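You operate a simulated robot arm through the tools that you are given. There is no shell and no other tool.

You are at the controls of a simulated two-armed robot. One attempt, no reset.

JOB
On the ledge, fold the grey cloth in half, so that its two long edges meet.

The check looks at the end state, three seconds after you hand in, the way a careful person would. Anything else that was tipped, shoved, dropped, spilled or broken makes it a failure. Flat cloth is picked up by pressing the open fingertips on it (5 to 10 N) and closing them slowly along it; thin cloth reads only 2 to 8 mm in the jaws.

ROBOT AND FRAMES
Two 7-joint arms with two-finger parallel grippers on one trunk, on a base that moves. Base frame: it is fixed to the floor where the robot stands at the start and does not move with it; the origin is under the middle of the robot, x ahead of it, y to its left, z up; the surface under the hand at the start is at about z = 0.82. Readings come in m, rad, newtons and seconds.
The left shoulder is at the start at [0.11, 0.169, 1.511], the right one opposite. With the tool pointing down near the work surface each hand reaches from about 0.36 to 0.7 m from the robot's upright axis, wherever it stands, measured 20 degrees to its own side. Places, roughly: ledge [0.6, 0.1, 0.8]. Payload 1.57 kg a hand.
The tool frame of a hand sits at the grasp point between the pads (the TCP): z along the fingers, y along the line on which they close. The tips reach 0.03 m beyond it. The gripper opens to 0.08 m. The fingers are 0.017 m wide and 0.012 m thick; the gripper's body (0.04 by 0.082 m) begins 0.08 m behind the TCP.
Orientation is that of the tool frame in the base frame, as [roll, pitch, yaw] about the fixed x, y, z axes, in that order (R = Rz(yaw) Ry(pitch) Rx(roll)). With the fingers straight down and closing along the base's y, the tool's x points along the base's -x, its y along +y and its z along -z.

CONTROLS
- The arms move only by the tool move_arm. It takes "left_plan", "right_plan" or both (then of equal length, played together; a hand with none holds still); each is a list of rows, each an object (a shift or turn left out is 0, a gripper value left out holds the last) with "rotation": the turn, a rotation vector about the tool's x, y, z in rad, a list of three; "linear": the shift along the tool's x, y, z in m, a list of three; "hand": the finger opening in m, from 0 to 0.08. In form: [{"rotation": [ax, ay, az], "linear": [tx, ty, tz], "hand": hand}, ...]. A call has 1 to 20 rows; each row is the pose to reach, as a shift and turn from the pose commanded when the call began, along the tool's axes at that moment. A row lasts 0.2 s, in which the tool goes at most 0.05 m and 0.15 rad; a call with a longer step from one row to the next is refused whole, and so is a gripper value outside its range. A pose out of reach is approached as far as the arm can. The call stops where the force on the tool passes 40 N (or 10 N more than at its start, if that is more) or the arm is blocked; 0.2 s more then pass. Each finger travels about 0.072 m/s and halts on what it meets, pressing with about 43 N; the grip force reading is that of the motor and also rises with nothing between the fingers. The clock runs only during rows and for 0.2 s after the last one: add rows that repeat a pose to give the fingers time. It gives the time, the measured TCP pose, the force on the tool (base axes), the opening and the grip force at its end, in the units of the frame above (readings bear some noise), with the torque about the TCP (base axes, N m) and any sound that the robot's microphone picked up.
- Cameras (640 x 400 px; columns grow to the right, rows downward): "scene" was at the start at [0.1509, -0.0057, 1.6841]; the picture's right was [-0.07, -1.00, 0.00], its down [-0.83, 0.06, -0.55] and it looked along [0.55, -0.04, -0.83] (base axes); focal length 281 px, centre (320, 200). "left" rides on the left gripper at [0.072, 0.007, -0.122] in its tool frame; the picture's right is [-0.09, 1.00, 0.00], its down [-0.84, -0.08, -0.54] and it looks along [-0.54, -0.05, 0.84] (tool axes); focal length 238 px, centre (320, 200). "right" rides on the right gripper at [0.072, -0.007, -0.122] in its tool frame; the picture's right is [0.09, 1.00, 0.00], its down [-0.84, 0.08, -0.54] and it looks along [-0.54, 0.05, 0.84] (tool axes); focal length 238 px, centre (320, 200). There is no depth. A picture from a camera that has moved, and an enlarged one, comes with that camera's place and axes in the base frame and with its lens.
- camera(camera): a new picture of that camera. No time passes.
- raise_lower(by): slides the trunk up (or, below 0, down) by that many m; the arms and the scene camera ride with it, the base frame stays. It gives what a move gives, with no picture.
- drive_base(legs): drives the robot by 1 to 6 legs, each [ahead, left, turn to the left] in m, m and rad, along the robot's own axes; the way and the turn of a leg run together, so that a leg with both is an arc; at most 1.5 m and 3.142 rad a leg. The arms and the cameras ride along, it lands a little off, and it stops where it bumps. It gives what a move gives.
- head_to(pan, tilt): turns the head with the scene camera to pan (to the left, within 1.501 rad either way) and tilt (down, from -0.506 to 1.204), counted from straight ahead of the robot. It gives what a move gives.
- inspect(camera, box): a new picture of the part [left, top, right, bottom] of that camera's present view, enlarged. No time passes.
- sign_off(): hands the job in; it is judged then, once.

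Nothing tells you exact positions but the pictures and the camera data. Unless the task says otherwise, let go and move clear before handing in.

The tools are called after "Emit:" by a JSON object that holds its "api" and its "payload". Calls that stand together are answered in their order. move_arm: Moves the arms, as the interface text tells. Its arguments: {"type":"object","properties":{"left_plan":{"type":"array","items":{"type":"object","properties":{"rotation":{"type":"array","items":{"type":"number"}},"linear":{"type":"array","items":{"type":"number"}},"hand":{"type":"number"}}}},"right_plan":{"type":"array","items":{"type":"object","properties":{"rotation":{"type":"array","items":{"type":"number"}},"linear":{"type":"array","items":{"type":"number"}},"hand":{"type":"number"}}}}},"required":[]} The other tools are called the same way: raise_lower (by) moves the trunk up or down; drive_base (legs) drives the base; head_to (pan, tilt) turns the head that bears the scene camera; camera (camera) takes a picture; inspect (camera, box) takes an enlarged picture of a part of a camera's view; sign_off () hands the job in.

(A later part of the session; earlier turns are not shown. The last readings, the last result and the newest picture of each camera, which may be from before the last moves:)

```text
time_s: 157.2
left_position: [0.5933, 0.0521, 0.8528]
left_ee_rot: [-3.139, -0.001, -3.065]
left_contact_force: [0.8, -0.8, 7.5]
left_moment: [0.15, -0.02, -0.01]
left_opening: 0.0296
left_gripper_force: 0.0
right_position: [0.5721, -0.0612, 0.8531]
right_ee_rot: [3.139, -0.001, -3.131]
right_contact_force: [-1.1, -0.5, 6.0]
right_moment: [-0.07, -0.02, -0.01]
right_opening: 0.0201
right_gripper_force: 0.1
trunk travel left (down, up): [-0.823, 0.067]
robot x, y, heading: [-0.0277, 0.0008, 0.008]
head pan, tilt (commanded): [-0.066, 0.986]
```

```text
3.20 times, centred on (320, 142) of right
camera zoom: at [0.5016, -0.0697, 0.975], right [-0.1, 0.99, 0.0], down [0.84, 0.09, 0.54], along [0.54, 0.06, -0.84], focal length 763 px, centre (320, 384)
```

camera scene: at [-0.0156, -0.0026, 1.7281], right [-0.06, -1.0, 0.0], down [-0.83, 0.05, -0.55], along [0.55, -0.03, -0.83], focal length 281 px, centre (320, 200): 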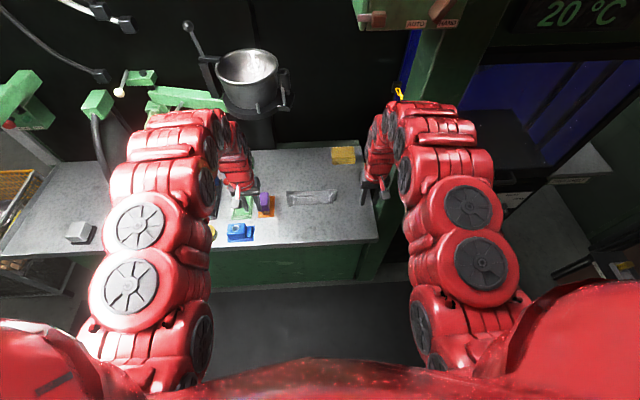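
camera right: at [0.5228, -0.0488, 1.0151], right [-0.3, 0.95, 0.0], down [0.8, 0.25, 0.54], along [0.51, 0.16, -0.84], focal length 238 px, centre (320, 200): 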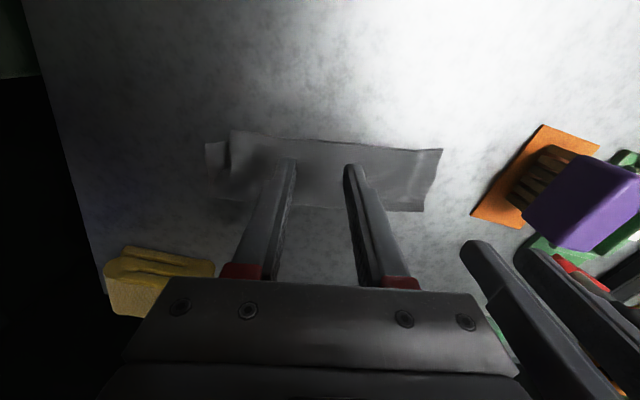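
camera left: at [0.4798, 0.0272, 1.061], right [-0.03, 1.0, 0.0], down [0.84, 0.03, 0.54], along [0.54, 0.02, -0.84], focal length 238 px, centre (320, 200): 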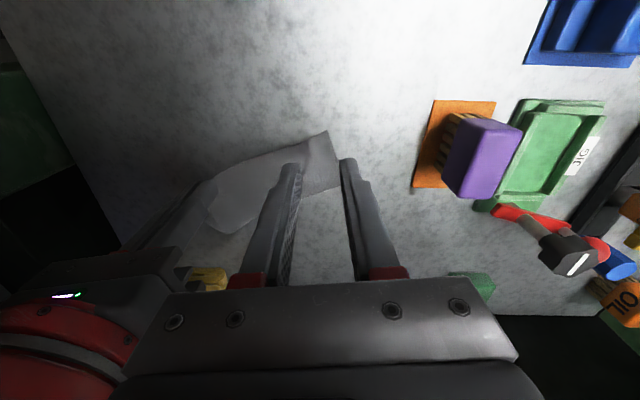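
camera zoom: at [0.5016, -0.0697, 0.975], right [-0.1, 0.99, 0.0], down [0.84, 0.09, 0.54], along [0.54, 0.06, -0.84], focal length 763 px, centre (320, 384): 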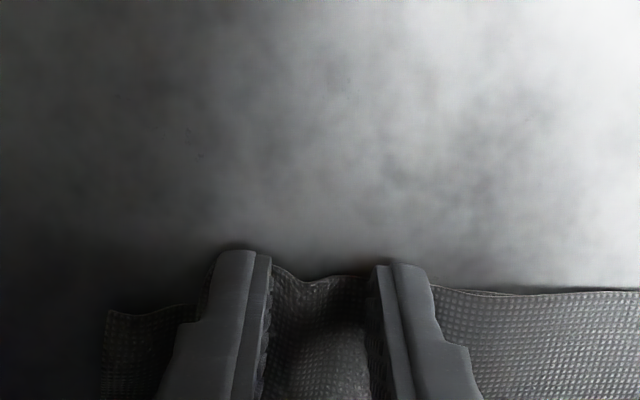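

Contact at 6 N, with the pleat between the fingers and the outer finger on the corner strip. I spread outward by 2.2 cm with the inner finger held in place.

Emit:
{"api": "move_arm", "payload": {"right_plan": [{"linear": [0, -0.0014, 0.0002], "hand": 0.0228}, {"linear": [0, -0.0028, 0.0002], "hand": 0.0255}, {"linear": [0, -0.0041, 0.0002], "hand": 0.0283}, {"linear": [0, -0.0055, 0.0002], "hand": 0.031}, {"linear": [0, -0.0069, 0.0002], "hand": 0.0338}, {"linear": [0, -0.0083, 0.0002], "hand": 0.0365}, {"linear": [0, -0.0096, 0.0002], "hand": 0.0393}, {"linear": [0, -0.011, 0.0002], "hand": 0.042}, {"linear": [0, -0.011, 0.0002], "hand": 0.042}]}}

Emit:
{"api": "inspect", "payload": {"camera": "right", "box": [200, 80, 440, 230]}}

Emit:
{"api": "inspect", "payload": {"camera": "left", "box": [60, 90, 300, 240]}}

```text
time_s: 159.2
left_position: [0.5933, 0.052, 0.8535]
left_ee_rot: [-3.14, -0.001, -3.065]
left_contact_force: [0.2, -3.0, 4.2]
left_moment: [-0.01, 0.0, 0.01]
left_opening: 0.0279
left_gripper_force: 0.1
right_position: [0.5709, -0.074, 0.853]
right_ee_rot: [-3.141, -0.002, -3.13]
right_contact_force: [-0.4, 6.1, 13.4]
right_moment: [-0.07, -0.07, 0.05]
right_opening: 0.0348
right_gripper_force: 0.1
trunk travel left (down, up): [-0.823, 0.067]
robot x, y, heading: [-0.0276, 0.0018, 0.011]
head pan, tilt (commanded): [-0.066, 0.986]
```

```text
2.67 times, centred on (320, 155) of right
camera zoom: at [0.5016, -0.0807, 0.9746], right [-0.1, 0.99, 0.0], down [0.84, 0.09, 0.54], along [0.54, 0.05, -0.84], focal length 636 px, centre (320, 320)
```

zoom: 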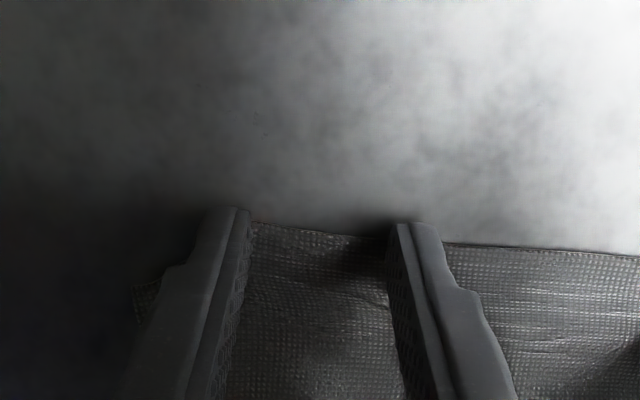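

```text
2.67 times, centred on (180, 165) of left
camera zoom: at [0.5212, 0.0525, 0.9734], right [0.01, 1.0, 0.0], down [0.84, -0.01, 0.54], along [0.54, -0.01, -0.84], focal length 636 px, centre (693, 293)
```

zoom: 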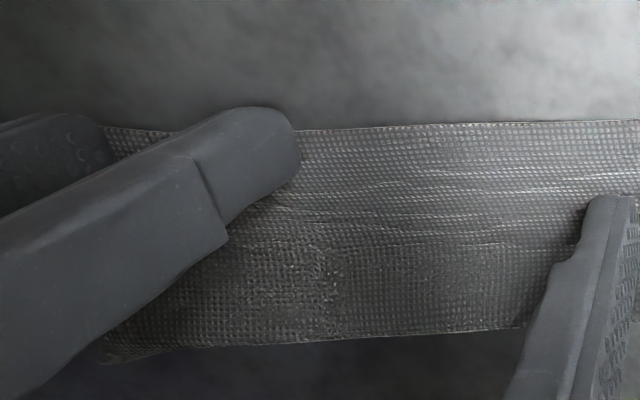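

The pleat is gone and the near edge is drawn taut and straight. I lift the right hand carefully, then the left, and look from above.

Emit:
{"api": "move_arm", "payload": {"right_plan": [{"linear": [0, -0.011, -0.001]}, {"linear": [0, -0.011, -0.004]}, {"linear": [0, -0.011, -0.015]}, {"linear": [0, -0.011, -0.035]}, {"linear": [0, -0.011, -0.055]}, {"linear": [0, -0.011, -0.055]}]}}

Emit:
{"api": "move_arm", "payload": {"left_plan": [{"linear": [0, 0, -0.003]}, {"linear": [0, 0, -0.012]}, {"linear": [0, 0, -0.03]}, {"linear": [0, 0, -0.05]}, {"linear": [0, 0.03, -0.06]}, {"linear": [0, 0.05, -0.06]}], "right_plan": [{"linear": [0, 0, 0]}, {"linear": [0, 0, 0]}, {"linear": [0, -0.03, 0]}, {"linear": [0, -0.06, 0]}, {"linear": [0, -0.09, 0]}, {"linear": [0, -0.11, 0]}]}}

Emit:
{"api": "inspect", "payload": {"camera": "scene", "box": [280, 180, 380, 242]}}

Emit:
{"api": "inspect", "payload": {"camera": "left", "box": [60, 80, 380, 280]}}

Emit:
{"api": "inspect", "payload": {"camera": "right", "box": [280, 60, 600, 260]}}

```text
time_s: 160.6
left_position: [0.5933, 0.0511, 0.8518]
left_ee_rot: [-3.139, 0.0, -3.064]
left_contact_force: [-0.6, -1.7, 11.3]
left_moment: [0.08, 0.0, 0.01]
left_opening: 0.0282
left_gripper_force: 0.1
right_position: [0.5713, -0.0856, 0.9073]
right_ee_rot: [-3.14, -0.002, -3.134]
right_contact_force: [-1.2, 1.3, -0.9]
right_moment: [-0.01, 0.0, 0.01]
right_opening: 0.0421
right_gripper_force: 0.0
trunk travel left (down, up): [-0.823, 0.067]
robot x, y, heading: [-0.0293, 0.0036, 0.009]
head pan, tilt (commanded): [-0.066, 0.986]
```

```text
time_s: 162.0
left_position: [0.5892, 0.1034, 0.9101]
left_ee_rot: [3.141, -0.004, -3.062]
left_contact_force: [0.4, 0.9, 0.4]
left_moment: [-0.03, 0.04, 0.01]
left_opening: 0.0302
left_gripper_force: 0.0
right_position: [0.5752, -0.1953, 0.9061]
right_ee_rot: [-3.141, -0.003, -3.13]
right_contact_force: [0.3, 0.8, 0.5]
right_moment: [-0.01, -0.01, -0.02]
right_opening: 0.0417
right_gripper_force: 0.0
trunk travel left (down, up): [-0.823, 0.067]
robot x, y, heading: [-0.026, -0.0003, 0.008]
head pan, tilt (commanded): [-0.066, 0.986]
```

```text
6.40 times, centred on (330, 211) of scene
camera zoom: at [0.1238, -0.0017, 1.6816], right [-0.06, -1.0, 0.0], down [-0.83, 0.05, -0.55], along [0.55, -0.03, -0.83], focal length 1799 px, centre (256, 130)
```

zoom: 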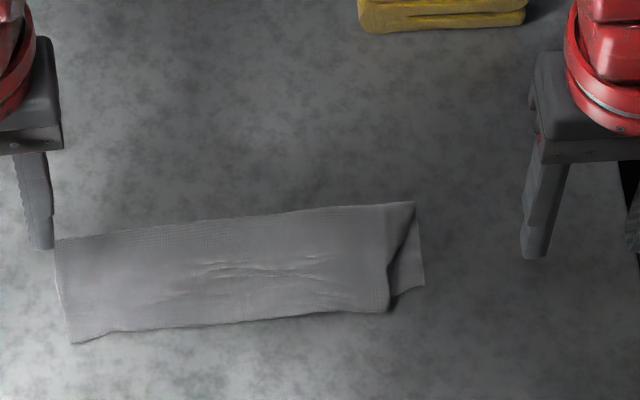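

```text
2.00 times, centred on (220, 180) of left
camera zoom: at [0.5179, 0.1031, 1.032], right [0.01, 1.0, 0.0], down [0.84, -0.01, 0.54], along [0.54, -0.01, -0.84], focal length 477 px, centre (520, 240)
```

zoom: 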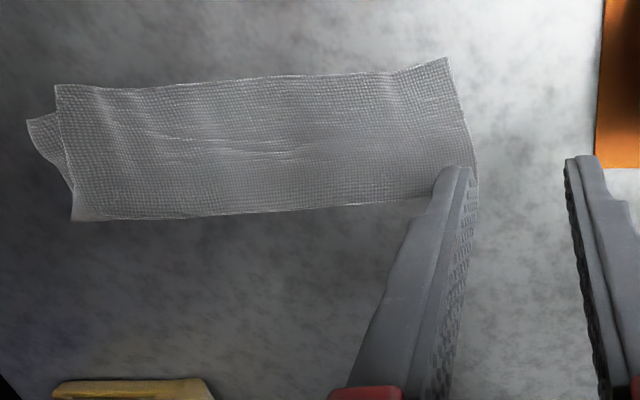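

```text
2.00 times, centred on (440, 160) of right
camera zoom: at [0.5048, -0.2031, 1.0284], right [-0.1, 0.99, 0.0], down [0.84, 0.09, 0.54], along [0.54, 0.06, -0.84], focal length 477 px, centre (80, 280)
```

zoom: 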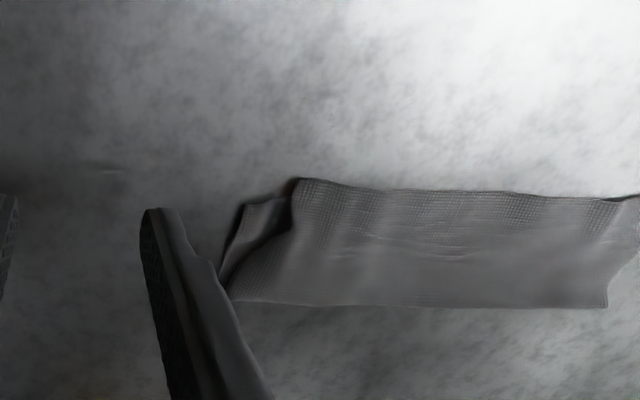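

The near edge is straight now, but the top right corner still ends about 2 cm before the lower one. I zoom in on that end to see whether it is folded under.

Emit:
{"api": "inspect", "payload": {"camera": "left", "box": [65, 110, 135, 195]}}

Emit:
{"api": "inspect", "payload": {"camera": "right", "box": [375, 140, 465, 215]}}

Emit:
{"api": "inspect", "payload": {"camera": "scene", "box": [328, 205, 352, 233]}}

```text
4.71 times, centred on (100, 152) of left
camera zoom: at [0.5179, 0.1031, 1.032], right [0.01, 1.0, 0.0], down [0.84, -0.01, 0.54], along [0.54, -0.01, -0.84], focal length 1122 px, centre (1355, 424)
```

zoom: 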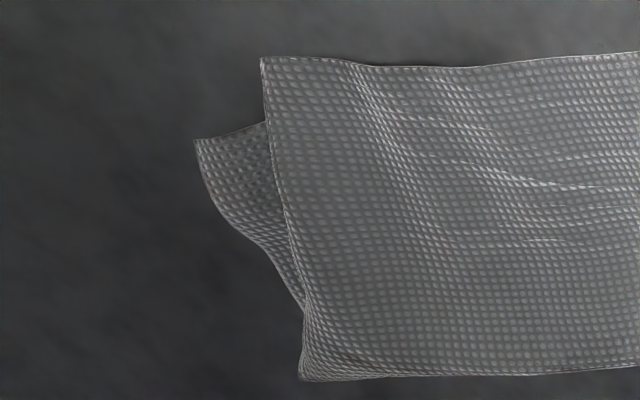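

```text
5.33 times, centred on (420, 178) of right
camera zoom: at [0.5048, -0.2031, 1.0284], right [-0.1, 0.99, 0.0], down [0.84, 0.09, 0.54], along [0.54, 0.06, -0.84], focal length 1271 px, centre (-213, 320)
```

zoom: 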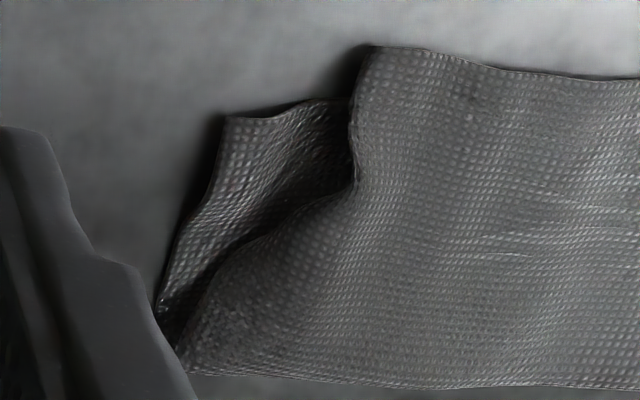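

```text
14.29 times, centred on (340, 219) of scene
camera zoom: at [0.1238, -0.0017, 1.6816], right [-0.06, -1.0, 0.0], down [-0.83, 0.05, -0.55], along [0.55, -0.03, -0.83], focal length 4016 px, centre (34, -71)
```

zoom: 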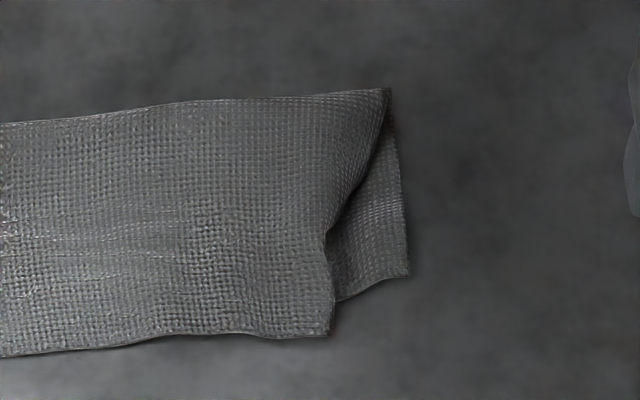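

The edge is real, not tucked; the slack sits in small waves at the left end instead, because my left hand was holding that end. So now I press the right corner of the top layer alone, over the bare ledge, and draw it 2 cm to the right without holding the left.

Emit:
{"api": "move_arm", "payload": {"right_plan": [{"linear": [0.0005, 0.03, 0], "hand": 0.03}, {"linear": [0.001, 0.06, 0], "hand": 0.018}, {"linear": [0.0015, 0.09, 0], "hand": 0.012}, {"linear": [0.0019, 0.1133, 0], "hand": 0.012}, {"linear": [0.0019, 0.1133, 0.025]}, {"linear": [0.0019, 0.1133, 0.04]}, {"linear": [0.0019, 0.1133, 0.04]}]}}

Emit:
{"api": "inspect", "payload": {"camera": "right", "box": [220, 80, 420, 205]}}

```text
time_s: 163.6
left_position: [0.5899, 0.1034, 0.9093]
left_ee_rot: [-3.139, -0.002, -3.063]
left_contact_force: [0.6, 0.1, -0.3]
left_moment: [-0.01, 0.01, 0.0]
left_opening: 0.03
left_gripper_force: 0.0
right_position: [0.5701, -0.0817, 0.8656]
right_ee_rot: [3.14, -0.004, -3.134]
right_contact_force: [-0.2, -0.5, 0.5]
right_moment: [0.02, -0.01, -0.01]
right_opening: 0.0119
right_gripper_force: 0.0
trunk travel left (down, up): [-0.823, 0.067]
robot x, y, heading: [-0.0257, 0.0017, 0.004]
head pan, tilt (commanded): [-0.066, 0.986]
```

```text
3.20 times, centred on (320, 142) of right
camera zoom: at [0.5005, -0.0885, 0.989], right [-0.1, 0.99, 0.0], down [0.84, 0.09, 0.54], along [0.54, 0.05, -0.84], focal length 763 px, centre (320, 384)
```

zoom: 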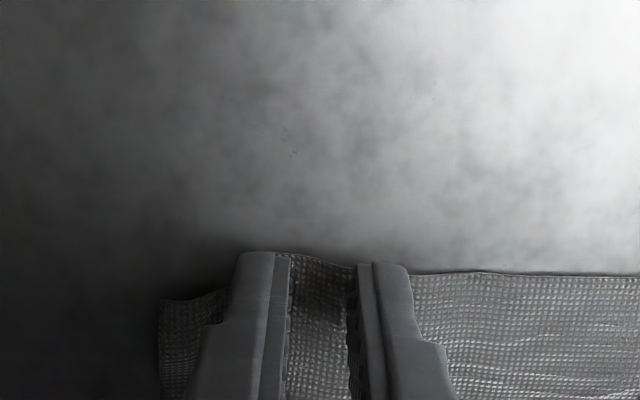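

Emit:
{"api": "move_arm", "payload": {"right_plan": [{"linear": [0.003, 0, 0]}, {"linear": [0.003, 0, 0.006]}, {"linear": [0.003, 0, 0.0115]}, {"linear": [0.003, 0, 0.013]}, {"linear": [0.003, 0, 0.013]}]}}

```text
time_s: 164.8
left_position: [0.5901, 0.1032, 0.9111]
left_ee_rot: [3.141, -0.001, -3.066]
left_contact_force: [0.0, 0.3, 0.0]
left_moment: [0.0, 0.03, 0.01]
left_opening: 0.03
left_gripper_force: 0.1
right_position: [0.569, -0.0823, 0.8538]
right_ee_rot: [-3.14, -0.003, -3.13]
right_contact_force: [0.4, 0.1, 0.3]
right_moment: [-0.02, -0.02, -0.02]
right_opening: 0.012
right_gripper_force: 0.1
trunk travel left (down, up): [-0.823, 0.067]
robot x, y, heading: [-0.0256, 0.0014, 0.009]
head pan, tilt (commanded): [-0.066, 0.986]
```

Emit:
{"api": "move_arm", "payload": {"right_plan": [{"linear": [0, 0, 0.001]}, {"linear": [0, 0, 0.0018]}, {"linear": [0, 0, 0.0018]}]}}

```text
time_s: 165.6
left_position: [0.5892, 0.1032, 0.9116]
left_ee_rot: [-3.14, -0.001, -3.066]
left_contact_force: [0.0, 0.1, -0.2]
left_moment: [0.01, 0.02, -0.03]
left_opening: 0.0301
left_gripper_force: 0.0
right_position: [0.5683, -0.0802, 0.8535]
right_ee_rot: [-3.141, 0.0, -3.133]
right_contact_force: [1.1, 0.5, 4.5]
right_moment: [-0.04, -0.03, 0.02]
right_opening: 0.012
right_gripper_force: 0.1
trunk travel left (down, up): [-0.823, 0.067]
robot x, y, heading: [-0.0269, 0.0009, 0.003]
head pan, tilt (commanded): [-0.066, 0.986]
```

Contact at 4.5 N on the top layer only. I drag it slowly 2 cm to the right and 5 mm forward.

Emit:
{"api": "move_arm", "payload": {"right_plan": [{"linear": [-0.0005, -0.0025, 0.0002]}, {"linear": [-0.001, -0.005, 0.0002]}, {"linear": [-0.0017, -0.0075, 0.0002]}, {"linear": [-0.0024, -0.01, 0.0002]}, {"linear": [-0.003, -0.0125, 0.0002]}, {"linear": [-0.0037, -0.015, 0.0002]}, {"linear": [-0.0044, -0.0175, 0.0002]}, {"linear": [-0.005, -0.02, 0.0002]}, {"linear": [-0.005, -0.02, 0.0002]}]}}

Emit:
{"api": "inspect", "payload": {"camera": "left", "box": [60, 80, 380, 280]}}

Emit:
{"api": "inspect", "payload": {"camera": "right", "box": [200, 80, 440, 230]}}

Emit:
{"api": "inspect", "payload": {"camera": "scene", "box": [280, 180, 380, 242]}}

```text
time_s: 167.6
left_position: [0.5904, 0.1046, 0.9124]
left_ee_rot: [-3.141, -0.001, -3.065]
left_contact_force: [-0.5, -0.2, 0.6]
left_moment: [-0.01, -0.01, 0.0]
left_opening: 0.0299
left_gripper_force: 0.1
right_position: [0.5727, -0.1011, 0.8521]
right_ee_rot: [3.14, -0.001, -3.132]
right_contact_force: [-1.0, 1.7, 10.8]
right_moment: [-0.03, -0.04, 0.06]
right_opening: 0.011
right_gripper_force: 0.1
trunk travel left (down, up): [-0.823, 0.067]
robot x, y, heading: [-0.0286, 0.0024, 0.01]
head pan, tilt (commanded): [-0.066, 0.986]
```

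```text
2.00 times, centred on (220, 180) of left
camera zoom: at [0.5173, 0.1034, 1.0325], right [0.01, 1.0, 0.0], down [0.84, -0.01, 0.54], along [0.54, -0.01, -0.84], focal length 477 px, centre (520, 240)
```

zoom: 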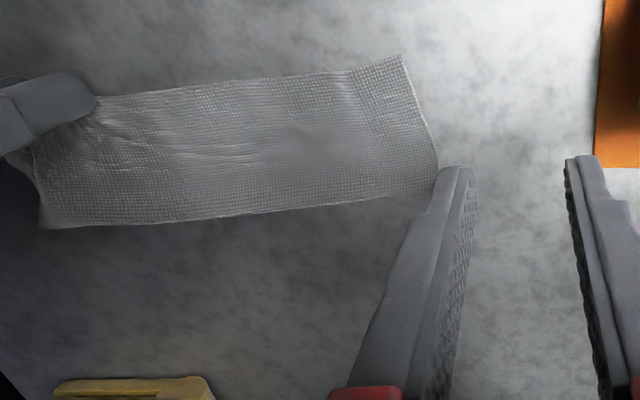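

```text
2.67 times, centred on (320, 155) of right
camera zoom: at [0.5024, -0.1086, 0.9746], right [-0.1, 0.99, 0.0], down [0.84, 0.09, 0.54], along [0.54, 0.05, -0.84], focal length 636 px, centre (320, 320)
```

zoom: 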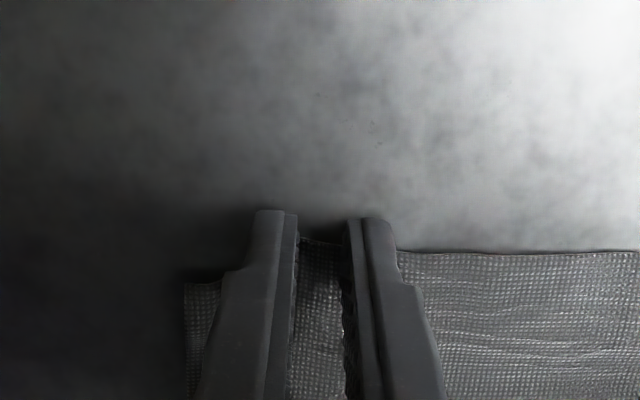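

```text
6.40 times, centred on (330, 211) of scene
camera zoom: at [0.1222, -0.0006, 1.6818], right [-0.06, -1.0, 0.0], down [-0.83, 0.05, -0.55], along [0.55, -0.03, -0.83], focal length 1799 px, centre (256, 130)
```

zoom: 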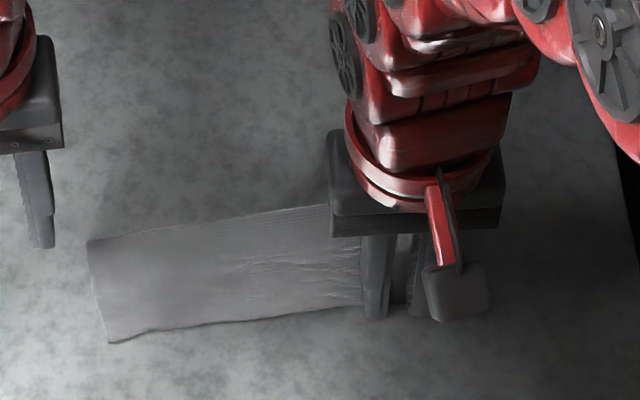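

The whole folded cloth slid along as one piece, so the two layers cling together. The easier way to close the gap is to bring the exposed lower corner back instead; I lift the right hand and measure again.

Emit:
{"api": "move_arm", "payload": {"right_plan": [{"linear": [0, 0, -0.003]}, {"linear": [0, 0, -0.012]}, {"linear": [0, 0, -0.03]}, {"linear": [0, -0.03, -0.05]}, {"linear": [0, -0.06, -0.05]}, {"linear": [0, -0.085, -0.05]}, {"linear": [0, -0.085, -0.05]}]}}

Emit:
{"api": "inspect", "payload": {"camera": "scene", "box": [284, 190, 364, 240]}}

Emit:
{"api": "inspect", "payload": {"camera": "left", "box": [30, 80, 350, 280]}}

Emit:
{"api": "inspect", "payload": {"camera": "right", "box": [300, 80, 540, 230]}}

```text
time_s: 169.2
left_position: [0.5894, 0.1038, 0.9115]
left_ee_rot: [-3.14, -0.001, -3.065]
left_contact_force: [-0.4, -0.4, 0.9]
left_moment: [-0.02, 0.01, 0.01]
left_opening: 0.0298
left_gripper_force: 0.0
right_position: [0.5745, -0.1867, 0.9022]
right_ee_rot: [-3.141, -0.004, -3.132]
right_contact_force: [-0.4, 0.3, 0.1]
right_moment: [0.04, -0.02, 0.01]
right_opening: 0.0117
right_gripper_force: 0.1
trunk travel left (down, up): [-0.823, 0.067]
robot x, y, heading: [-0.0273, 0.002, 0.009]
head pan, tilt (commanded): [-0.066, 0.986]
```

```text
8.00 times, centred on (324, 215) of scene
camera zoom: at [0.1235, -0.0011, 1.6816], right [-0.06, -1.0, 0.0], down [-0.83, 0.05, -0.55], along [0.55, -0.03, -0.83], focal length 2249 px, centre (288, 80)
```

zoom: 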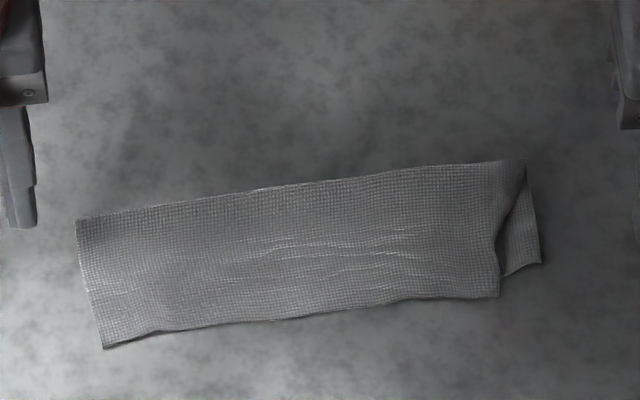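

```text
2.00 times, centred on (190, 180) of left
camera zoom: at [0.5181, 0.1031, 1.0322], right [0.01, 1.0, 0.0], down [0.84, -0.01, 0.54], along [0.54, -0.01, -0.84], focal length 477 px, centre (580, 240)
```

zoom: 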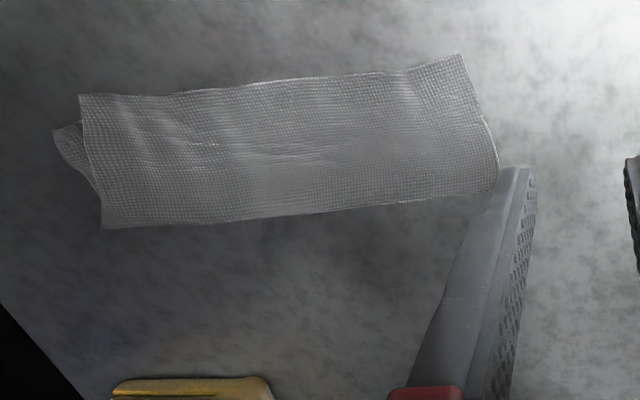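

```text
2.67 times, centred on (420, 155) of right
camera zoom: at [0.5053, -0.1945, 1.0244], right [-0.1, 0.99, 0.0], down [0.84, 0.09, 0.54], along [0.54, 0.05, -0.84], focal length 636 px, centre (53, 320)
```

zoom: 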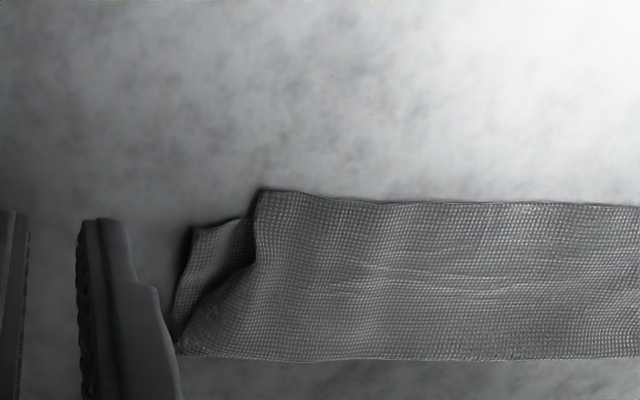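

This is a clean fold now; only the top right corner is 2 cm short of the lower one. The lower layer and the crease are already stretched full length, so if I hold the left end firmly and pull the top right corner alone, only the top layer can give. I bring both hands into place.

Emit:
{"api": "move_arm", "payload": {"left_plan": [{"linear": [0.006, -0.02, 0]}, {"linear": [0.012, -0.04, 0]}, {"linear": [0.018, -0.06, 0]}, {"linear": [0.0222, -0.0702, 0.01]}, {"linear": [0.0222, -0.0702, 0.03]}, {"linear": [0.0222, -0.0702, 0.052]}, {"linear": [0.0222, -0.0702, 0.057]}, {"linear": [0.0222, -0.0702, 0.057]}], "right_plan": [{"linear": [0, 0.022, 0], "rotation": [0, 0, -0.02], "hand": 0.012}, {"linear": [0, 0.044, 0], "rotation": [0, 0, -0.045]}, {"linear": [0, 0.066, 0], "rotation": [0, 0, -0.065]}, {"linear": [-0.0003, 0.0882, 0], "rotation": [0, 0, -0.085]}, {"linear": [-0.0003, 0.0882, 0.02], "rotation": [0, 0, -0.085]}, {"linear": [-0.0003, 0.0882, 0.035], "rotation": [0, 0, -0.085]}, {"linear": [-0.0003, 0.0882, 0.04], "rotation": [0, 0, -0.085]}, {"linear": [-0.0003, 0.0882, 0.04], "rotation": [0, 0, -0.085]}]}}

Emit:
{"api": "inspect", "payload": {"camera": "right", "box": [220, 80, 420, 205]}}

Emit:
{"api": "inspect", "payload": {"camera": "left", "box": [200, 70, 440, 220]}}

```text
time_s: 171.0
left_position: [0.5743, 0.0311, 0.8537]
left_ee_rot: [-3.139, -0.002, -3.062]
left_contact_force: [0.5, 0.7, -0.9]
left_moment: [-0.02, 0.02, 0.0]
left_opening: 0.03
left_gripper_force: 0.0
right_position: [0.5733, -0.0985, 0.8628]
right_ee_rot: [-3.141, -0.004, -3.047]
right_contact_force: [-0.5, -0.4, -0.7]
right_moment: [0.03, -0.01, -0.02]
right_opening: 0.012
right_gripper_force: 0.1
trunk travel left (down, up): [-0.823, 0.067]
robot x, y, heading: [-0.0276, 0.0009, 0.006]
head pan, tilt (commanded): [-0.066, 0.986]
```

```text
3.20 times, centred on (320, 142) of right
camera zoom: at [0.5044, -0.1126, 0.9847], right [-0.19, 0.98, 0.0], down [0.83, 0.16, 0.54], along [0.53, 0.1, -0.84], focal length 763 px, centre (320, 384)
```

zoom: 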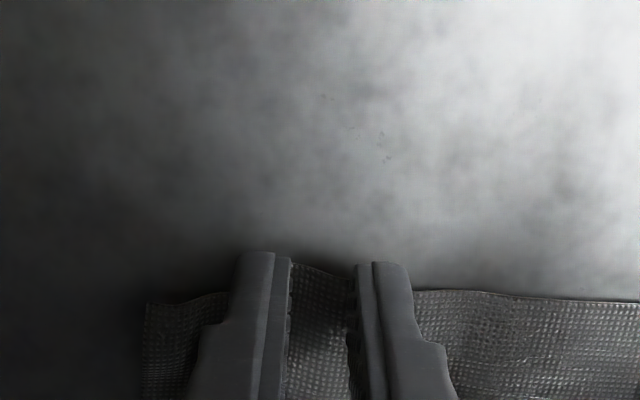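

```text
2.67 times, centred on (320, 145) of left
camera zoom: at [0.5015, 0.0303, 0.9749], right [0.01, 1.0, 0.0], down [0.84, -0.01, 0.54], along [0.54, -0.01, -0.84], focal length 636 px, centre (320, 347)
```

zoom: 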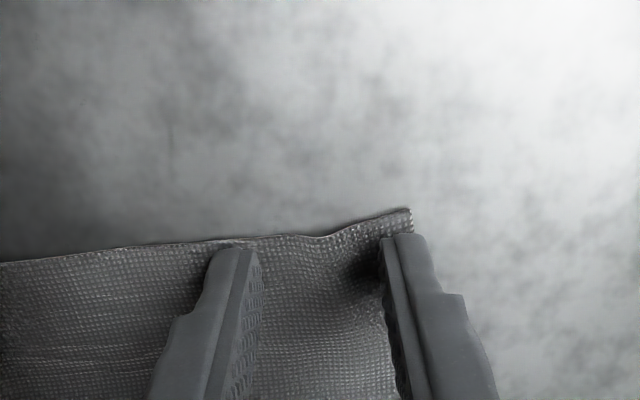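

Emit:
{"api": "move_arm", "payload": {"left_plan": [{"linear": [0, 0, 0.0008]}, {"linear": [0, 0, 0.0014]}, {"linear": [0, 0, 0.0014]}, {"linear": [0, 0, 0.0014]}], "right_plan": [{"linear": [0.001, 0, 0.004]}, {"linear": [0.001, 0, 0.008]}, {"linear": [0.001, 0, 0.0095]}, {"linear": [0.001, 0, 0.0095]}]}}

```text
time_s: 172.0
left_position: [0.5728, 0.0305, 0.8538]
left_ee_rot: [-3.14, -0.001, -3.064]
left_contact_force: [-0.4, 0.1, 1.6]
left_moment: [-0.02, 0.0, 0.03]
left_opening: 0.0302
left_gripper_force: 0.1
right_position: [0.5728, -0.0982, 0.8525]
right_ee_rot: [3.141, -0.004, -3.046]
right_contact_force: [0.4, 0.7, 3.1]
right_moment: [0.0, -0.01, 0.0]
right_opening: 0.0119
right_gripper_force: 0.0
trunk travel left (down, up): [-0.823, 0.067]
robot x, y, heading: [-0.0262, 0.0026, 0.012]
head pan, tilt (commanded): [-0.066, 0.986]
```

Emit:
{"api": "move_arm", "payload": {"left_plan": [{"linear": [0, 0, 0.0005]}, {"linear": [0, 0, 0.001]}, {"linear": [0, 0.001, 0.001], "hand": 0.032}, {"linear": [0, 0.002, 0.001], "hand": 0.034}, {"linear": [0, 0.003, 0.001], "hand": 0.036}, {"linear": [0, 0.004, 0.001], "hand": 0.038}, {"linear": [0, 0.004, 0.001], "hand": 0.038}], "right_plan": [{"linear": [0, 0, 0.0002]}, {"linear": [0, 0, 0.0003]}, {"linear": [0, 0, 0.0003]}, {"linear": [0, 0, 0.0003]}, {"linear": [0, 0, 0.0003]}, {"linear": [0, 0, 0.0003]}, {"linear": [0, 0, 0.0003]}]}}

```text
time_s: 173.6
left_position: [0.5717, 0.0347, 0.8521]
left_ee_rot: [-3.14, -0.003, -3.065]
left_contact_force: [0.3, 0.7, 0.4]
left_moment: [-0.01, -0.01, -0.01]
left_opening: 0.0377
left_gripper_force: 0.1
right_position: [0.5732, -0.099, 0.8519]
right_ee_rot: [-3.141, -0.001, -3.048]
right_contact_force: [0.6, 0.1, 6.8]
right_moment: [-0.05, -0.07, 0.0]
right_opening: 0.0121
right_gripper_force: 0.1
trunk travel left (down, up): [-0.823, 0.067]
robot x, y, heading: [-0.0268, 0.0024, 0.009]
head pan, tilt (commanded): [-0.066, 0.986]
```

Emit:
{"api": "move_arm", "payload": {"left_plan": [{"linear": [0, 0, 0.0005]}, {"linear": [0, 0, 0.001]}, {"linear": [0, 0, 0.001]}]}}

Emit:
{"api": "inspect", "payload": {"camera": "left", "box": [200, 70, 440, 220]}}

```text
time_s: 174.4
left_position: [0.572, 0.0341, 0.8516]
left_ee_rot: [-3.14, 0.0, -3.065]
left_contact_force: [-0.9, -0.8, 7.8]
left_moment: [-0.08, 0.0, 0.02]
left_opening: 0.0376
left_gripper_force: 0.0
right_position: [0.5728, -0.0991, 0.8522]
right_ee_rot: [3.141, -0.003, -3.047]
right_contact_force: [0.8, 0.5, 3.2]
right_moment: [-0.04, -0.04, 0.03]
right_opening: 0.0121
right_gripper_force: 0.1
trunk travel left (down, up): [-0.823, 0.067]
robot x, y, heading: [-0.0293, -0.0007, 0.008]
head pan, tilt (commanded): [-0.066, 0.986]
```

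```text
2.67 times, centred on (320, 145) of left
camera zoom: at [0.5002, 0.0349, 0.9732], right [0.01, 1.0, 0.0], down [0.84, -0.01, 0.54], along [0.54, -0.01, -0.84], focal length 636 px, centre (320, 347)
```

zoom: 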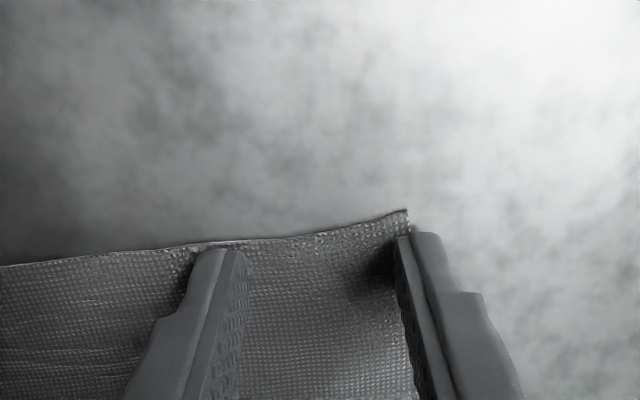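

The left end is smoothed and held with 8 N. Now I draw the top right corner 2.2 cm outward along the edge.

Emit:
{"api": "move_arm", "payload": {"right_plan": [{"linear": [0, 0, 0.0003]}, {"linear": [-0.0003, -0.0022, 0.0003]}, {"linear": [-0.0006, -0.0044, 0.0003]}, {"linear": [-0.0009, -0.0066, 0.0003]}, {"linear": [-0.0012, -0.0088, 0.0003]}, {"linear": [-0.0015, -0.011, 0.0003]}, {"linear": [-0.0018, -0.0132, 0.0003]}, {"linear": [-0.0021, -0.0154, 0.0003]}, {"linear": [-0.0024, -0.0176, 0.0003]}, {"linear": [-0.0027, -0.0198, 0.0003]}, {"linear": [-0.003, -0.022, 0.0003]}, {"linear": [-0.003, -0.022, 0.0003]}]}}

Emit:
{"api": "inspect", "payload": {"camera": "right", "box": [200, 80, 440, 230]}}

Emit:
{"api": "inspect", "payload": {"camera": "left", "box": [30, 80, 350, 280]}}

Emit:
{"api": "inspect", "payload": {"camera": "scene", "box": [284, 190, 364, 240]}}

```text
time_s: 177.0
left_position: [0.5704, 0.0351, 0.8514]
left_ee_rot: [-3.14, 0.001, -3.064]
left_contact_force: [0.4, -1.6, 2.5]
left_moment: [-0.11, 0.0, 0.02]
left_opening: 0.0392
left_gripper_force: 1.0
right_position: [0.5763, -0.1207, 0.8522]
right_ee_rot: [-3.139, -0.002, -3.047]
right_contact_force: [-0.8, 3.6, 16.1]
right_moment: [0.0, -0.13, 0.05]
right_opening: 0.0078
right_gripper_force: 0.1
trunk travel left (down, up): [-0.823, 0.067]
robot x, y, heading: [-0.0267, -0.002, 0.007]
head pan, tilt (commanded): [-0.066, 0.986]
```

```text
2.67 times, centred on (320, 155) of right
camera zoom: at [0.5075, -0.1328, 0.9744], right [-0.19, 0.98, 0.0], down [0.83, 0.16, 0.54], along [0.53, 0.1, -0.84], focal length 636 px, centre (320, 320)
```

zoom: 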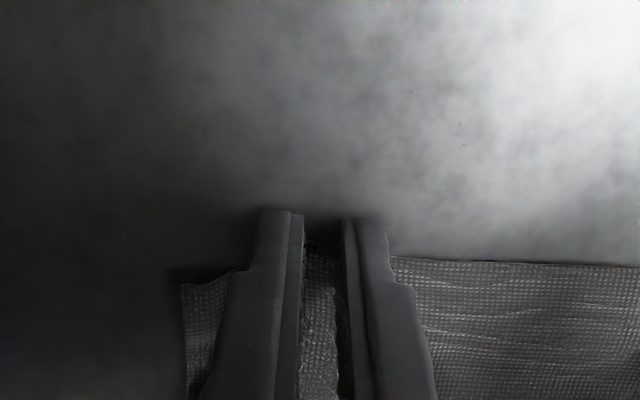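

```text
2.00 times, centred on (190, 180) of left
camera zoom: at [0.4994, 0.0356, 0.9734], right [0.01, 1.0, 0.0], down [0.84, -0.01, 0.54], along [0.54, -0.01, -0.84], focal length 477 px, centre (580, 240)
```

zoom: 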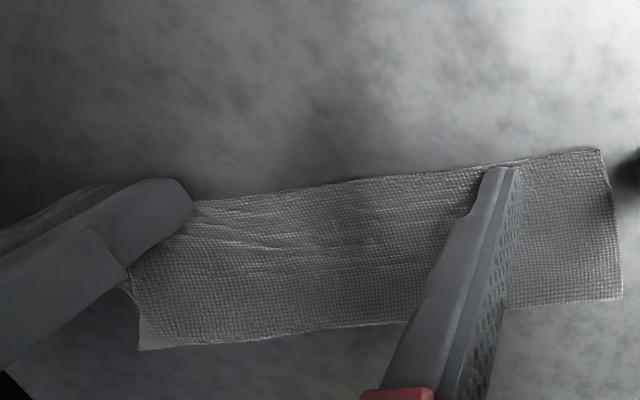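

```text
8.00 times, centred on (324, 215) of scene
camera zoom: at [0.1211, -0.0002, 1.6819], right [-0.06, -1.0, 0.0], down [-0.83, 0.05, -0.55], along [0.55, -0.03, -0.83], focal length 2249 px, centre (288, 80)
```

zoom: 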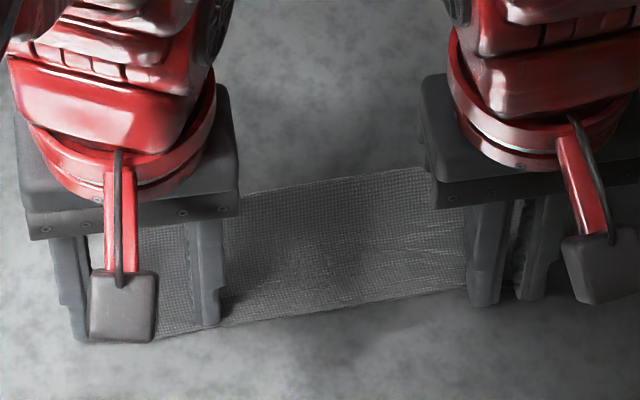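

Emit:
{"api": "move_arm", "payload": {"left_plan": [{"linear": [0, 0, 0]}, {"linear": [0, 0, 0]}, {"linear": [0, 0, -0.003]}, {"linear": [0, 0, -0.012]}, {"linear": [0, 0, -0.03]}, {"linear": [0, 0.02, -0.05]}, {"linear": [0, 0.05, -0.055]}, {"linear": [0, 0.07, -0.055]}], "right_plan": [{"linear": [0, 0, -0.003]}, {"linear": [0, 0, -0.012]}, {"linear": [0, 0, -0.03]}, {"linear": [0, -0.03, -0.05]}, {"linear": [0, -0.05, -0.05]}, {"linear": [0, -0.07, -0.05]}, {"linear": [0, -0.07, -0.05]}, {"linear": [0, -0.07, -0.05]}]}}

Emit:
{"api": "inspect", "payload": {"camera": "scene", "box": [284, 190, 364, 240]}}

Emit:
{"api": "inspect", "payload": {"camera": "left", "box": [0, 80, 320, 280]}}

Emit:
{"api": "inspect", "payload": {"camera": "right", "box": [300, 80, 540, 230]}}

```text
time_s: 178.8
left_position: [0.5688, 0.1044, 0.9057]
left_ee_rot: [-3.14, -0.001, -3.064]
left_contact_force: [0.4, 0.1, 0.3]
left_moment: [-0.01, 0.06, -0.02]
left_opening: 0.0374
left_gripper_force: 0.0
right_position: [0.584, -0.1899, 0.9008]
right_ee_rot: [3.141, -0.003, -3.047]
right_contact_force: [-1.2, 0.3, 0.1]
right_moment: [0.01, 0.02, 0.0]
right_opening: 0.0121
right_gripper_force: 0.1
trunk travel left (down, up): [-0.823, 0.067]
robot x, y, heading: [-0.0254, 0.0039, 0.008]
head pan, tilt (commanded): [-0.066, 0.986]
```

```text
8.00 times, centred on (324, 215) of scene
camera zoom: at [0.1238, -0.0013, 1.6816], right [-0.06, -1.0, 0.0], down [-0.83, 0.05, -0.55], along [0.55, -0.03, -0.83], focal length 2249 px, centre (288, 80)
```

zoom: 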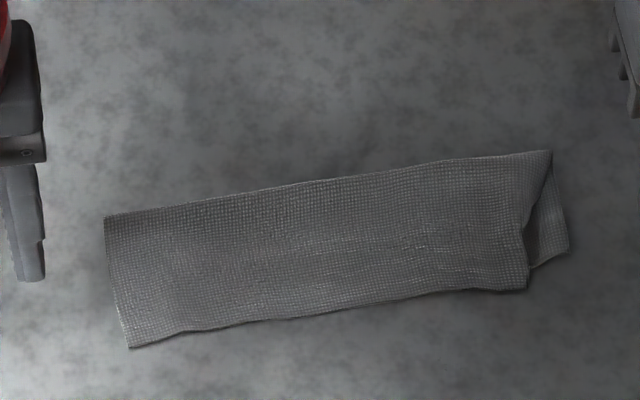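

```text
2.00 times, centred on (160, 180) of left
camera zoom: at [0.496, 0.1039, 1.027], right [0.01, 1.0, 0.0], down [0.84, -0.01, 0.54], along [0.54, -0.01, -0.84], focal length 477 px, centre (640, 240)
```

zoom: 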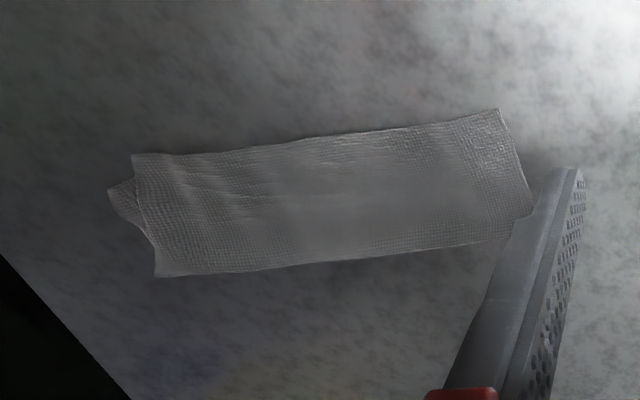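

```text
2.67 times, centred on (420, 155) of right
camera zoom: at [0.5146, -0.2043, 1.0232], right [-0.19, 0.98, 0.0], down [0.83, 0.16, 0.54], along [0.53, 0.1, -0.84], focal length 636 px, centre (53, 320)
```

zoom: 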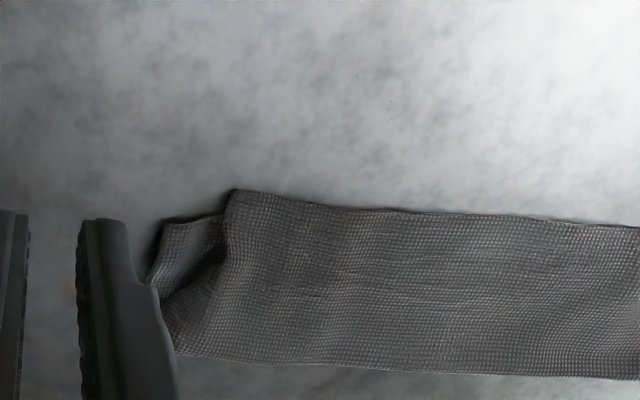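

All attempts to stretch this corner just moved the cloth as a whole, so a small triangle of the top layer must after all be folded under at the right end. I'll pinch the top layer alone, 5 cm from that end and only at the very edge, lift it and let the corner spring out.

Emit:
{"api": "move_arm", "payload": {"right_plan": [{"linear": [0, 0.03, 0], "hand": 0.03}, {"linear": [0, 0.06, 0], "hand": 0.03}, {"linear": [0, 0.09, 0]}, {"linear": [0.0003, 0.1113, 0.01]}, {"linear": [0.0003, 0.1113, 0.03]}, {"linear": [0.0003, 0.1113, 0.04]}, {"linear": [0.0003, 0.1113, 0.04]}]}}

Emit:
{"api": "inspect", "payload": {"camera": "right", "box": [200, 80, 440, 230]}}

```text
time_s: 180.4
left_position: [0.5675, 0.1033, 0.9067]
left_ee_rot: [-3.14, -0.002, -3.061]
left_contact_force: [-0.5, 0.1, 0.0]
left_moment: [-0.01, -0.02, -0.04]
left_opening: 0.0379
left_gripper_force: 0.0
right_position: [0.5721, -0.08, 0.8611]
right_ee_rot: [-3.141, -0.004, -3.049]
right_contact_force: [-0.6, 0.6, 0.8]
right_moment: [-0.03, 0.01, -0.01]
right_opening: 0.03
right_gripper_force: 0.0
trunk travel left (down, up): [-0.823, 0.067]
robot x, y, heading: [-0.0242, 0.0052, 0.013]
head pan, tilt (commanded): [-0.066, 0.986]
```

```text
2.67 times, centred on (320, 155) of right
camera zoom: at [0.5039, -0.0935, 0.9843], right [-0.19, 0.98, 0.0], down [0.83, 0.16, 0.54], along [0.53, 0.1, -0.84], focal length 636 px, centre (320, 320)
```

zoom: 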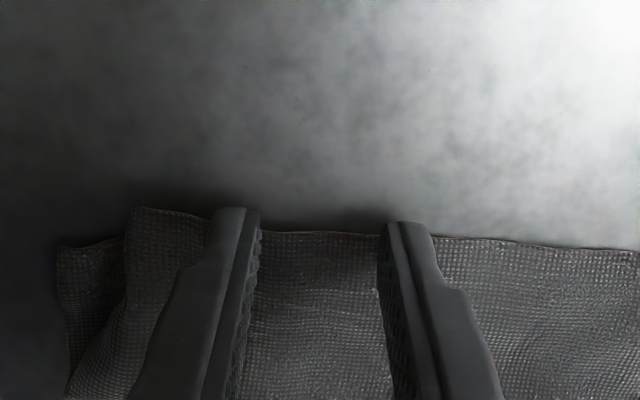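

Emit:
{"api": "move_arm", "payload": {"right_plan": [{"linear": [0.0025, 0, 0]}, {"linear": [0.0025, 0, 0.004]}, {"linear": [0.0025, 0, 0.0075]}, {"linear": [0.0025, 0, 0.0085]}, {"linear": [0.0025, 0, 0.0085]}]}}

```text
time_s: 181.6
left_position: [0.5671, 0.1041, 0.9063]
left_ee_rot: [-3.14, -0.001, -3.064]
left_contact_force: [0.0, 1.0, 0.2]
left_moment: [-0.01, 0.0, -0.01]
left_opening: 0.0377
left_gripper_force: 0.1
right_position: [0.5708, -0.0802, 0.8548]
right_ee_rot: [3.141, -0.002, -3.047]
right_contact_force: [-0.6, 0.8, 2.4]
right_moment: [0.0, 0.03, -0.01]
right_opening: 0.03
right_gripper_force: 0.1
trunk travel left (down, up): [-0.823, 0.067]
robot x, y, heading: [-0.0242, 0.0053, 0.009]
head pan, tilt (commanded): [-0.066, 0.986]
```

Emit:
{"api": "move_arm", "payload": {"right_plan": [{"linear": [0, 0, 0.0007]}, {"linear": [0, 0, 0.0014]}, {"linear": [0, 0, 0.0014]}]}}

```text
time_s: 182.4
left_position: [0.5666, 0.1042, 0.9061]
left_ee_rot: [-3.14, -0.001, -3.065]
left_contact_force: [-0.1, 0.0, 0.3]
left_moment: [-0.03, 0.0, 0.01]
left_opening: 0.038
left_gripper_force: 0.1
right_position: [0.5697, -0.08, 0.8522]
right_ee_rot: [3.141, -0.003, -3.047]
right_contact_force: [1.2, -1.4, 7.2]
right_moment: [0.02, -0.07, -0.01]
right_opening: 0.0297
right_gripper_force: 0.1
trunk travel left (down, up): [-0.823, 0.067]
robot x, y, heading: [-0.0291, 0.0043, 0.01]
head pan, tilt (commanded): [-0.066, 0.986]
```

7 N on the edge. I close slowly to raise a ruck of the top layer only.

Emit:
{"api": "move_arm", "payload": {"right_plan": [{"linear": [0, 0, 0.0002], "hand": 0.028}, {"linear": [0, 0, 0.0002], "hand": 0.026}, {"linear": [0, 0, 0.0002], "hand": 0.024}, {"linear": [0, 0, 0.0002], "hand": 0.022}, {"linear": [0, 0, 0.0002], "hand": 0.02}, {"linear": [0, 0, 0.0002], "hand": 0.018}, {"linear": [0, 0, 0.0002], "hand": 0.016}, {"linear": [0, 0, 0.0002], "hand": 0.014}]}}

Emit:
{"api": "inspect", "payload": {"camera": "right", "box": [200, 70, 440, 220]}}

```text
time_s: 184.2
left_position: [0.5672, 0.1054, 0.9072]
left_ee_rot: [-3.138, -0.002, -3.065]
left_contact_force: [-0.2, 0.2, -0.1]
left_moment: [-0.02, 0.01, -0.01]
left_opening: 0.0378
left_gripper_force: 0.1
right_position: [0.5691, -0.0786, 0.8525]
right_ee_rot: [3.141, -0.001, -3.047]
right_contact_force: [0.3, -0.4, 9.6]
right_moment: [0.02, -0.09, 0.04]
right_opening: 0.0129
right_gripper_force: 0.0
trunk travel left (down, up): [-0.823, 0.067]
robot x, y, heading: [-0.0288, 0.006, 0.007]
head pan, tilt (commanded): [-0.066, 0.986]
```

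```text
2.67 times, centred on (320, 145) of right
camera zoom: at [0.5004, -0.0929, 0.9743], right [-0.19, 0.98, 0.0], down [0.83, 0.16, 0.54], along [0.53, 0.1, -0.84], focal length 636 px, centre (320, 347)
```

zoom: 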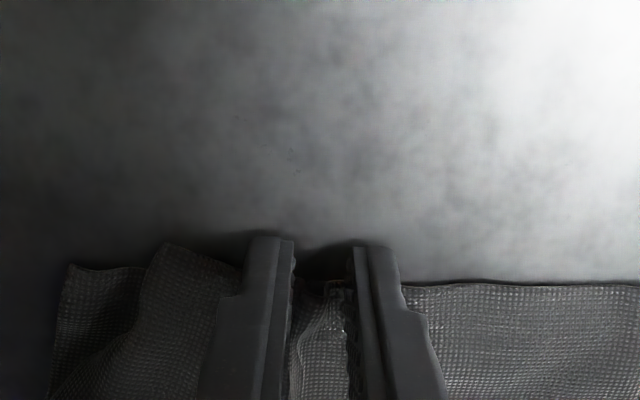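

Emit:
{"api": "move_arm", "payload": {"right_plan": [{"hand": 0.012}, {"hand": 0.01}, {"hand": 0.008}, {"hand": 0.006}, {"hand": 0.004}, {"hand": 0.002}, {"hand": 0.0}, {"hand": 0.0}, {"hand": 0.0}]}}

Emit:
{"api": "inspect", "payload": {"camera": "right", "box": [200, 70, 440, 220]}}

```text
time_s: 186.2
left_position: [0.5668, 0.1042, 0.9065]
left_ee_rot: [-3.139, -0.002, -3.064]
left_contact_force: [-0.6, 0.0, -0.2]
left_moment: [-0.04, -0.04, 0.01]
left_opening: 0.0379
left_gripper_force: 0.1
right_position: [0.5688, -0.08, 0.8519]
right_ee_rot: [-3.141, -0.002, -3.047]
right_contact_force: [0.0, -1.3, 8.8]
right_moment: [0.0, -0.09, 0.0]
right_opening: 0.0026
right_gripper_force: 23.8
trunk travel left (down, up): [-0.823, 0.067]
robot x, y, heading: [-0.0287, 0.0026, 0.008]
head pan, tilt (commanded): [-0.066, 0.986]
```

```text
2.67 times, centred on (320, 145) of right
camera zoom: at [0.5004, -0.093, 0.9742], right [-0.19, 0.98, 0.0], down [0.83, 0.16, 0.54], along [0.53, 0.1, -0.84], focal length 636 px, centre (320, 347)
```

zoom: 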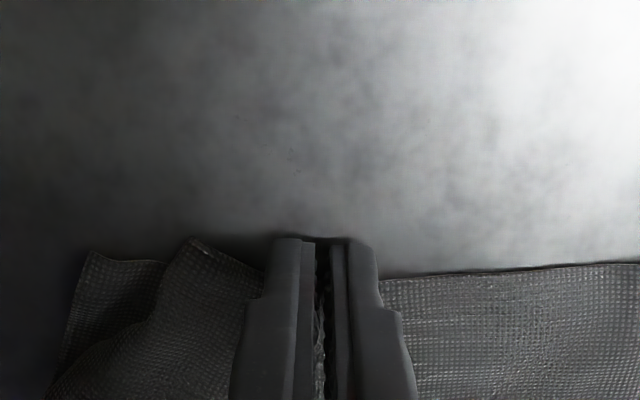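

Held at 2.6 mm. I lift it 3 cm and look at the right end from both sides.

Emit:
{"api": "move_arm", "payload": {"right_plan": [{"linear": [0, 0, -0.006]}, {"linear": [-0.003, 0, -0.013]}, {"linear": [-0.006, 0, -0.02]}, {"linear": [-0.009, 0, -0.028]}, {"linear": [-0.012, 0, -0.036]}, {"linear": [-0.012, 0, -0.036]}, {"linear": [-0.012, 0, -0.036]}]}}

Emit:
{"api": "inspect", "payload": {"camera": "right", "box": [160, 70, 480, 270]}}

Emit:
{"api": "inspect", "payload": {"camera": "left", "box": [0, 80, 320, 280]}}

Emit:
{"api": "inspect", "payload": {"camera": "scene", "box": [284, 190, 384, 252]}}

```text
time_s: 187.8
left_position: [0.567, 0.1035, 0.9046]
left_ee_rot: [-3.139, -0.002, -3.066]
left_contact_force: [0.2, 0.7, 0.2]
left_moment: [-0.04, -0.04, 0.0]
left_opening: 0.0378
left_gripper_force: 0.0
right_position: [0.5828, -0.0764, 0.8883]
right_ee_rot: [3.142, -0.004, -3.046]
right_contact_force: [0.5, 0.1, -0.9]
right_moment: [0.02, 0.01, 0.01]
right_opening: 0.0024
right_gripper_force: 23.9
trunk travel left (down, up): [-0.823, 0.067]
robot x, y, heading: [-0.0272, 0.0031, 0.007]
head pan, tilt (commanded): [-0.066, 0.986]
```

```text
2.00 times, centred on (320, 170) of right
camera zoom: at [0.5135, -0.0913, 1.0096], right [-0.19, 0.98, 0.0], down [0.83, 0.16, 0.54], along [0.53, 0.1, -0.84], focal length 477 px, centre (320, 260)
```

zoom: 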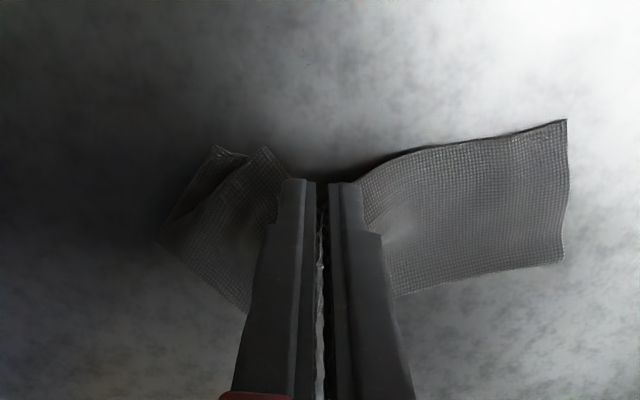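

```text
2.00 times, centred on (160, 180) of left
camera zoom: at [0.4957, 0.1039, 1.0269], right [0.01, 1.0, 0.0], down [0.84, -0.01, 0.54], along [0.54, -0.01, -0.84], focal length 477 px, centre (640, 240)
```

zoom: 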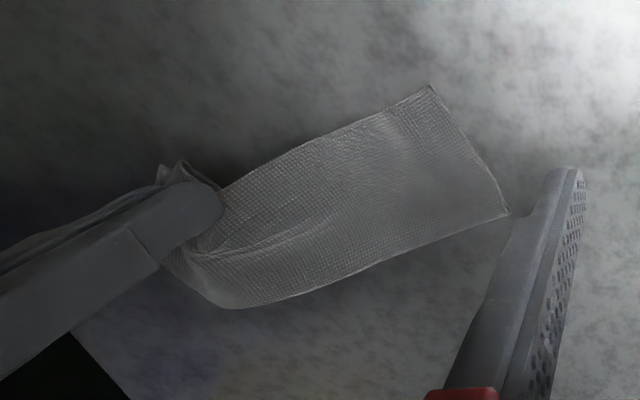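

```text
6.40 times, centred on (334, 221) of scene
camera zoom: at [0.1237, -0.0012, 1.6816], right [-0.06, -1.0, 0.0], down [-0.83, 0.05, -0.55], along [0.55, -0.03, -0.83], focal length 1799 px, centre (230, 66)
```

zoom: 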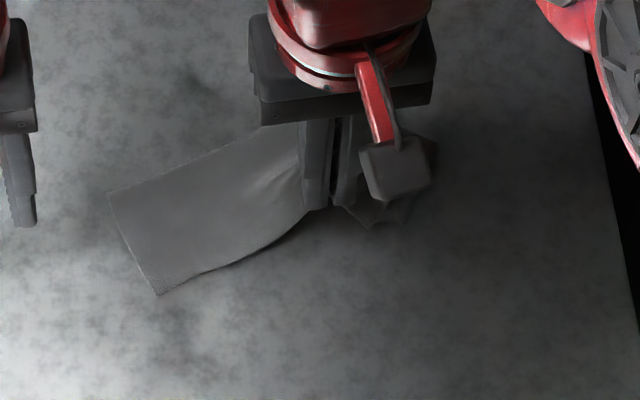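

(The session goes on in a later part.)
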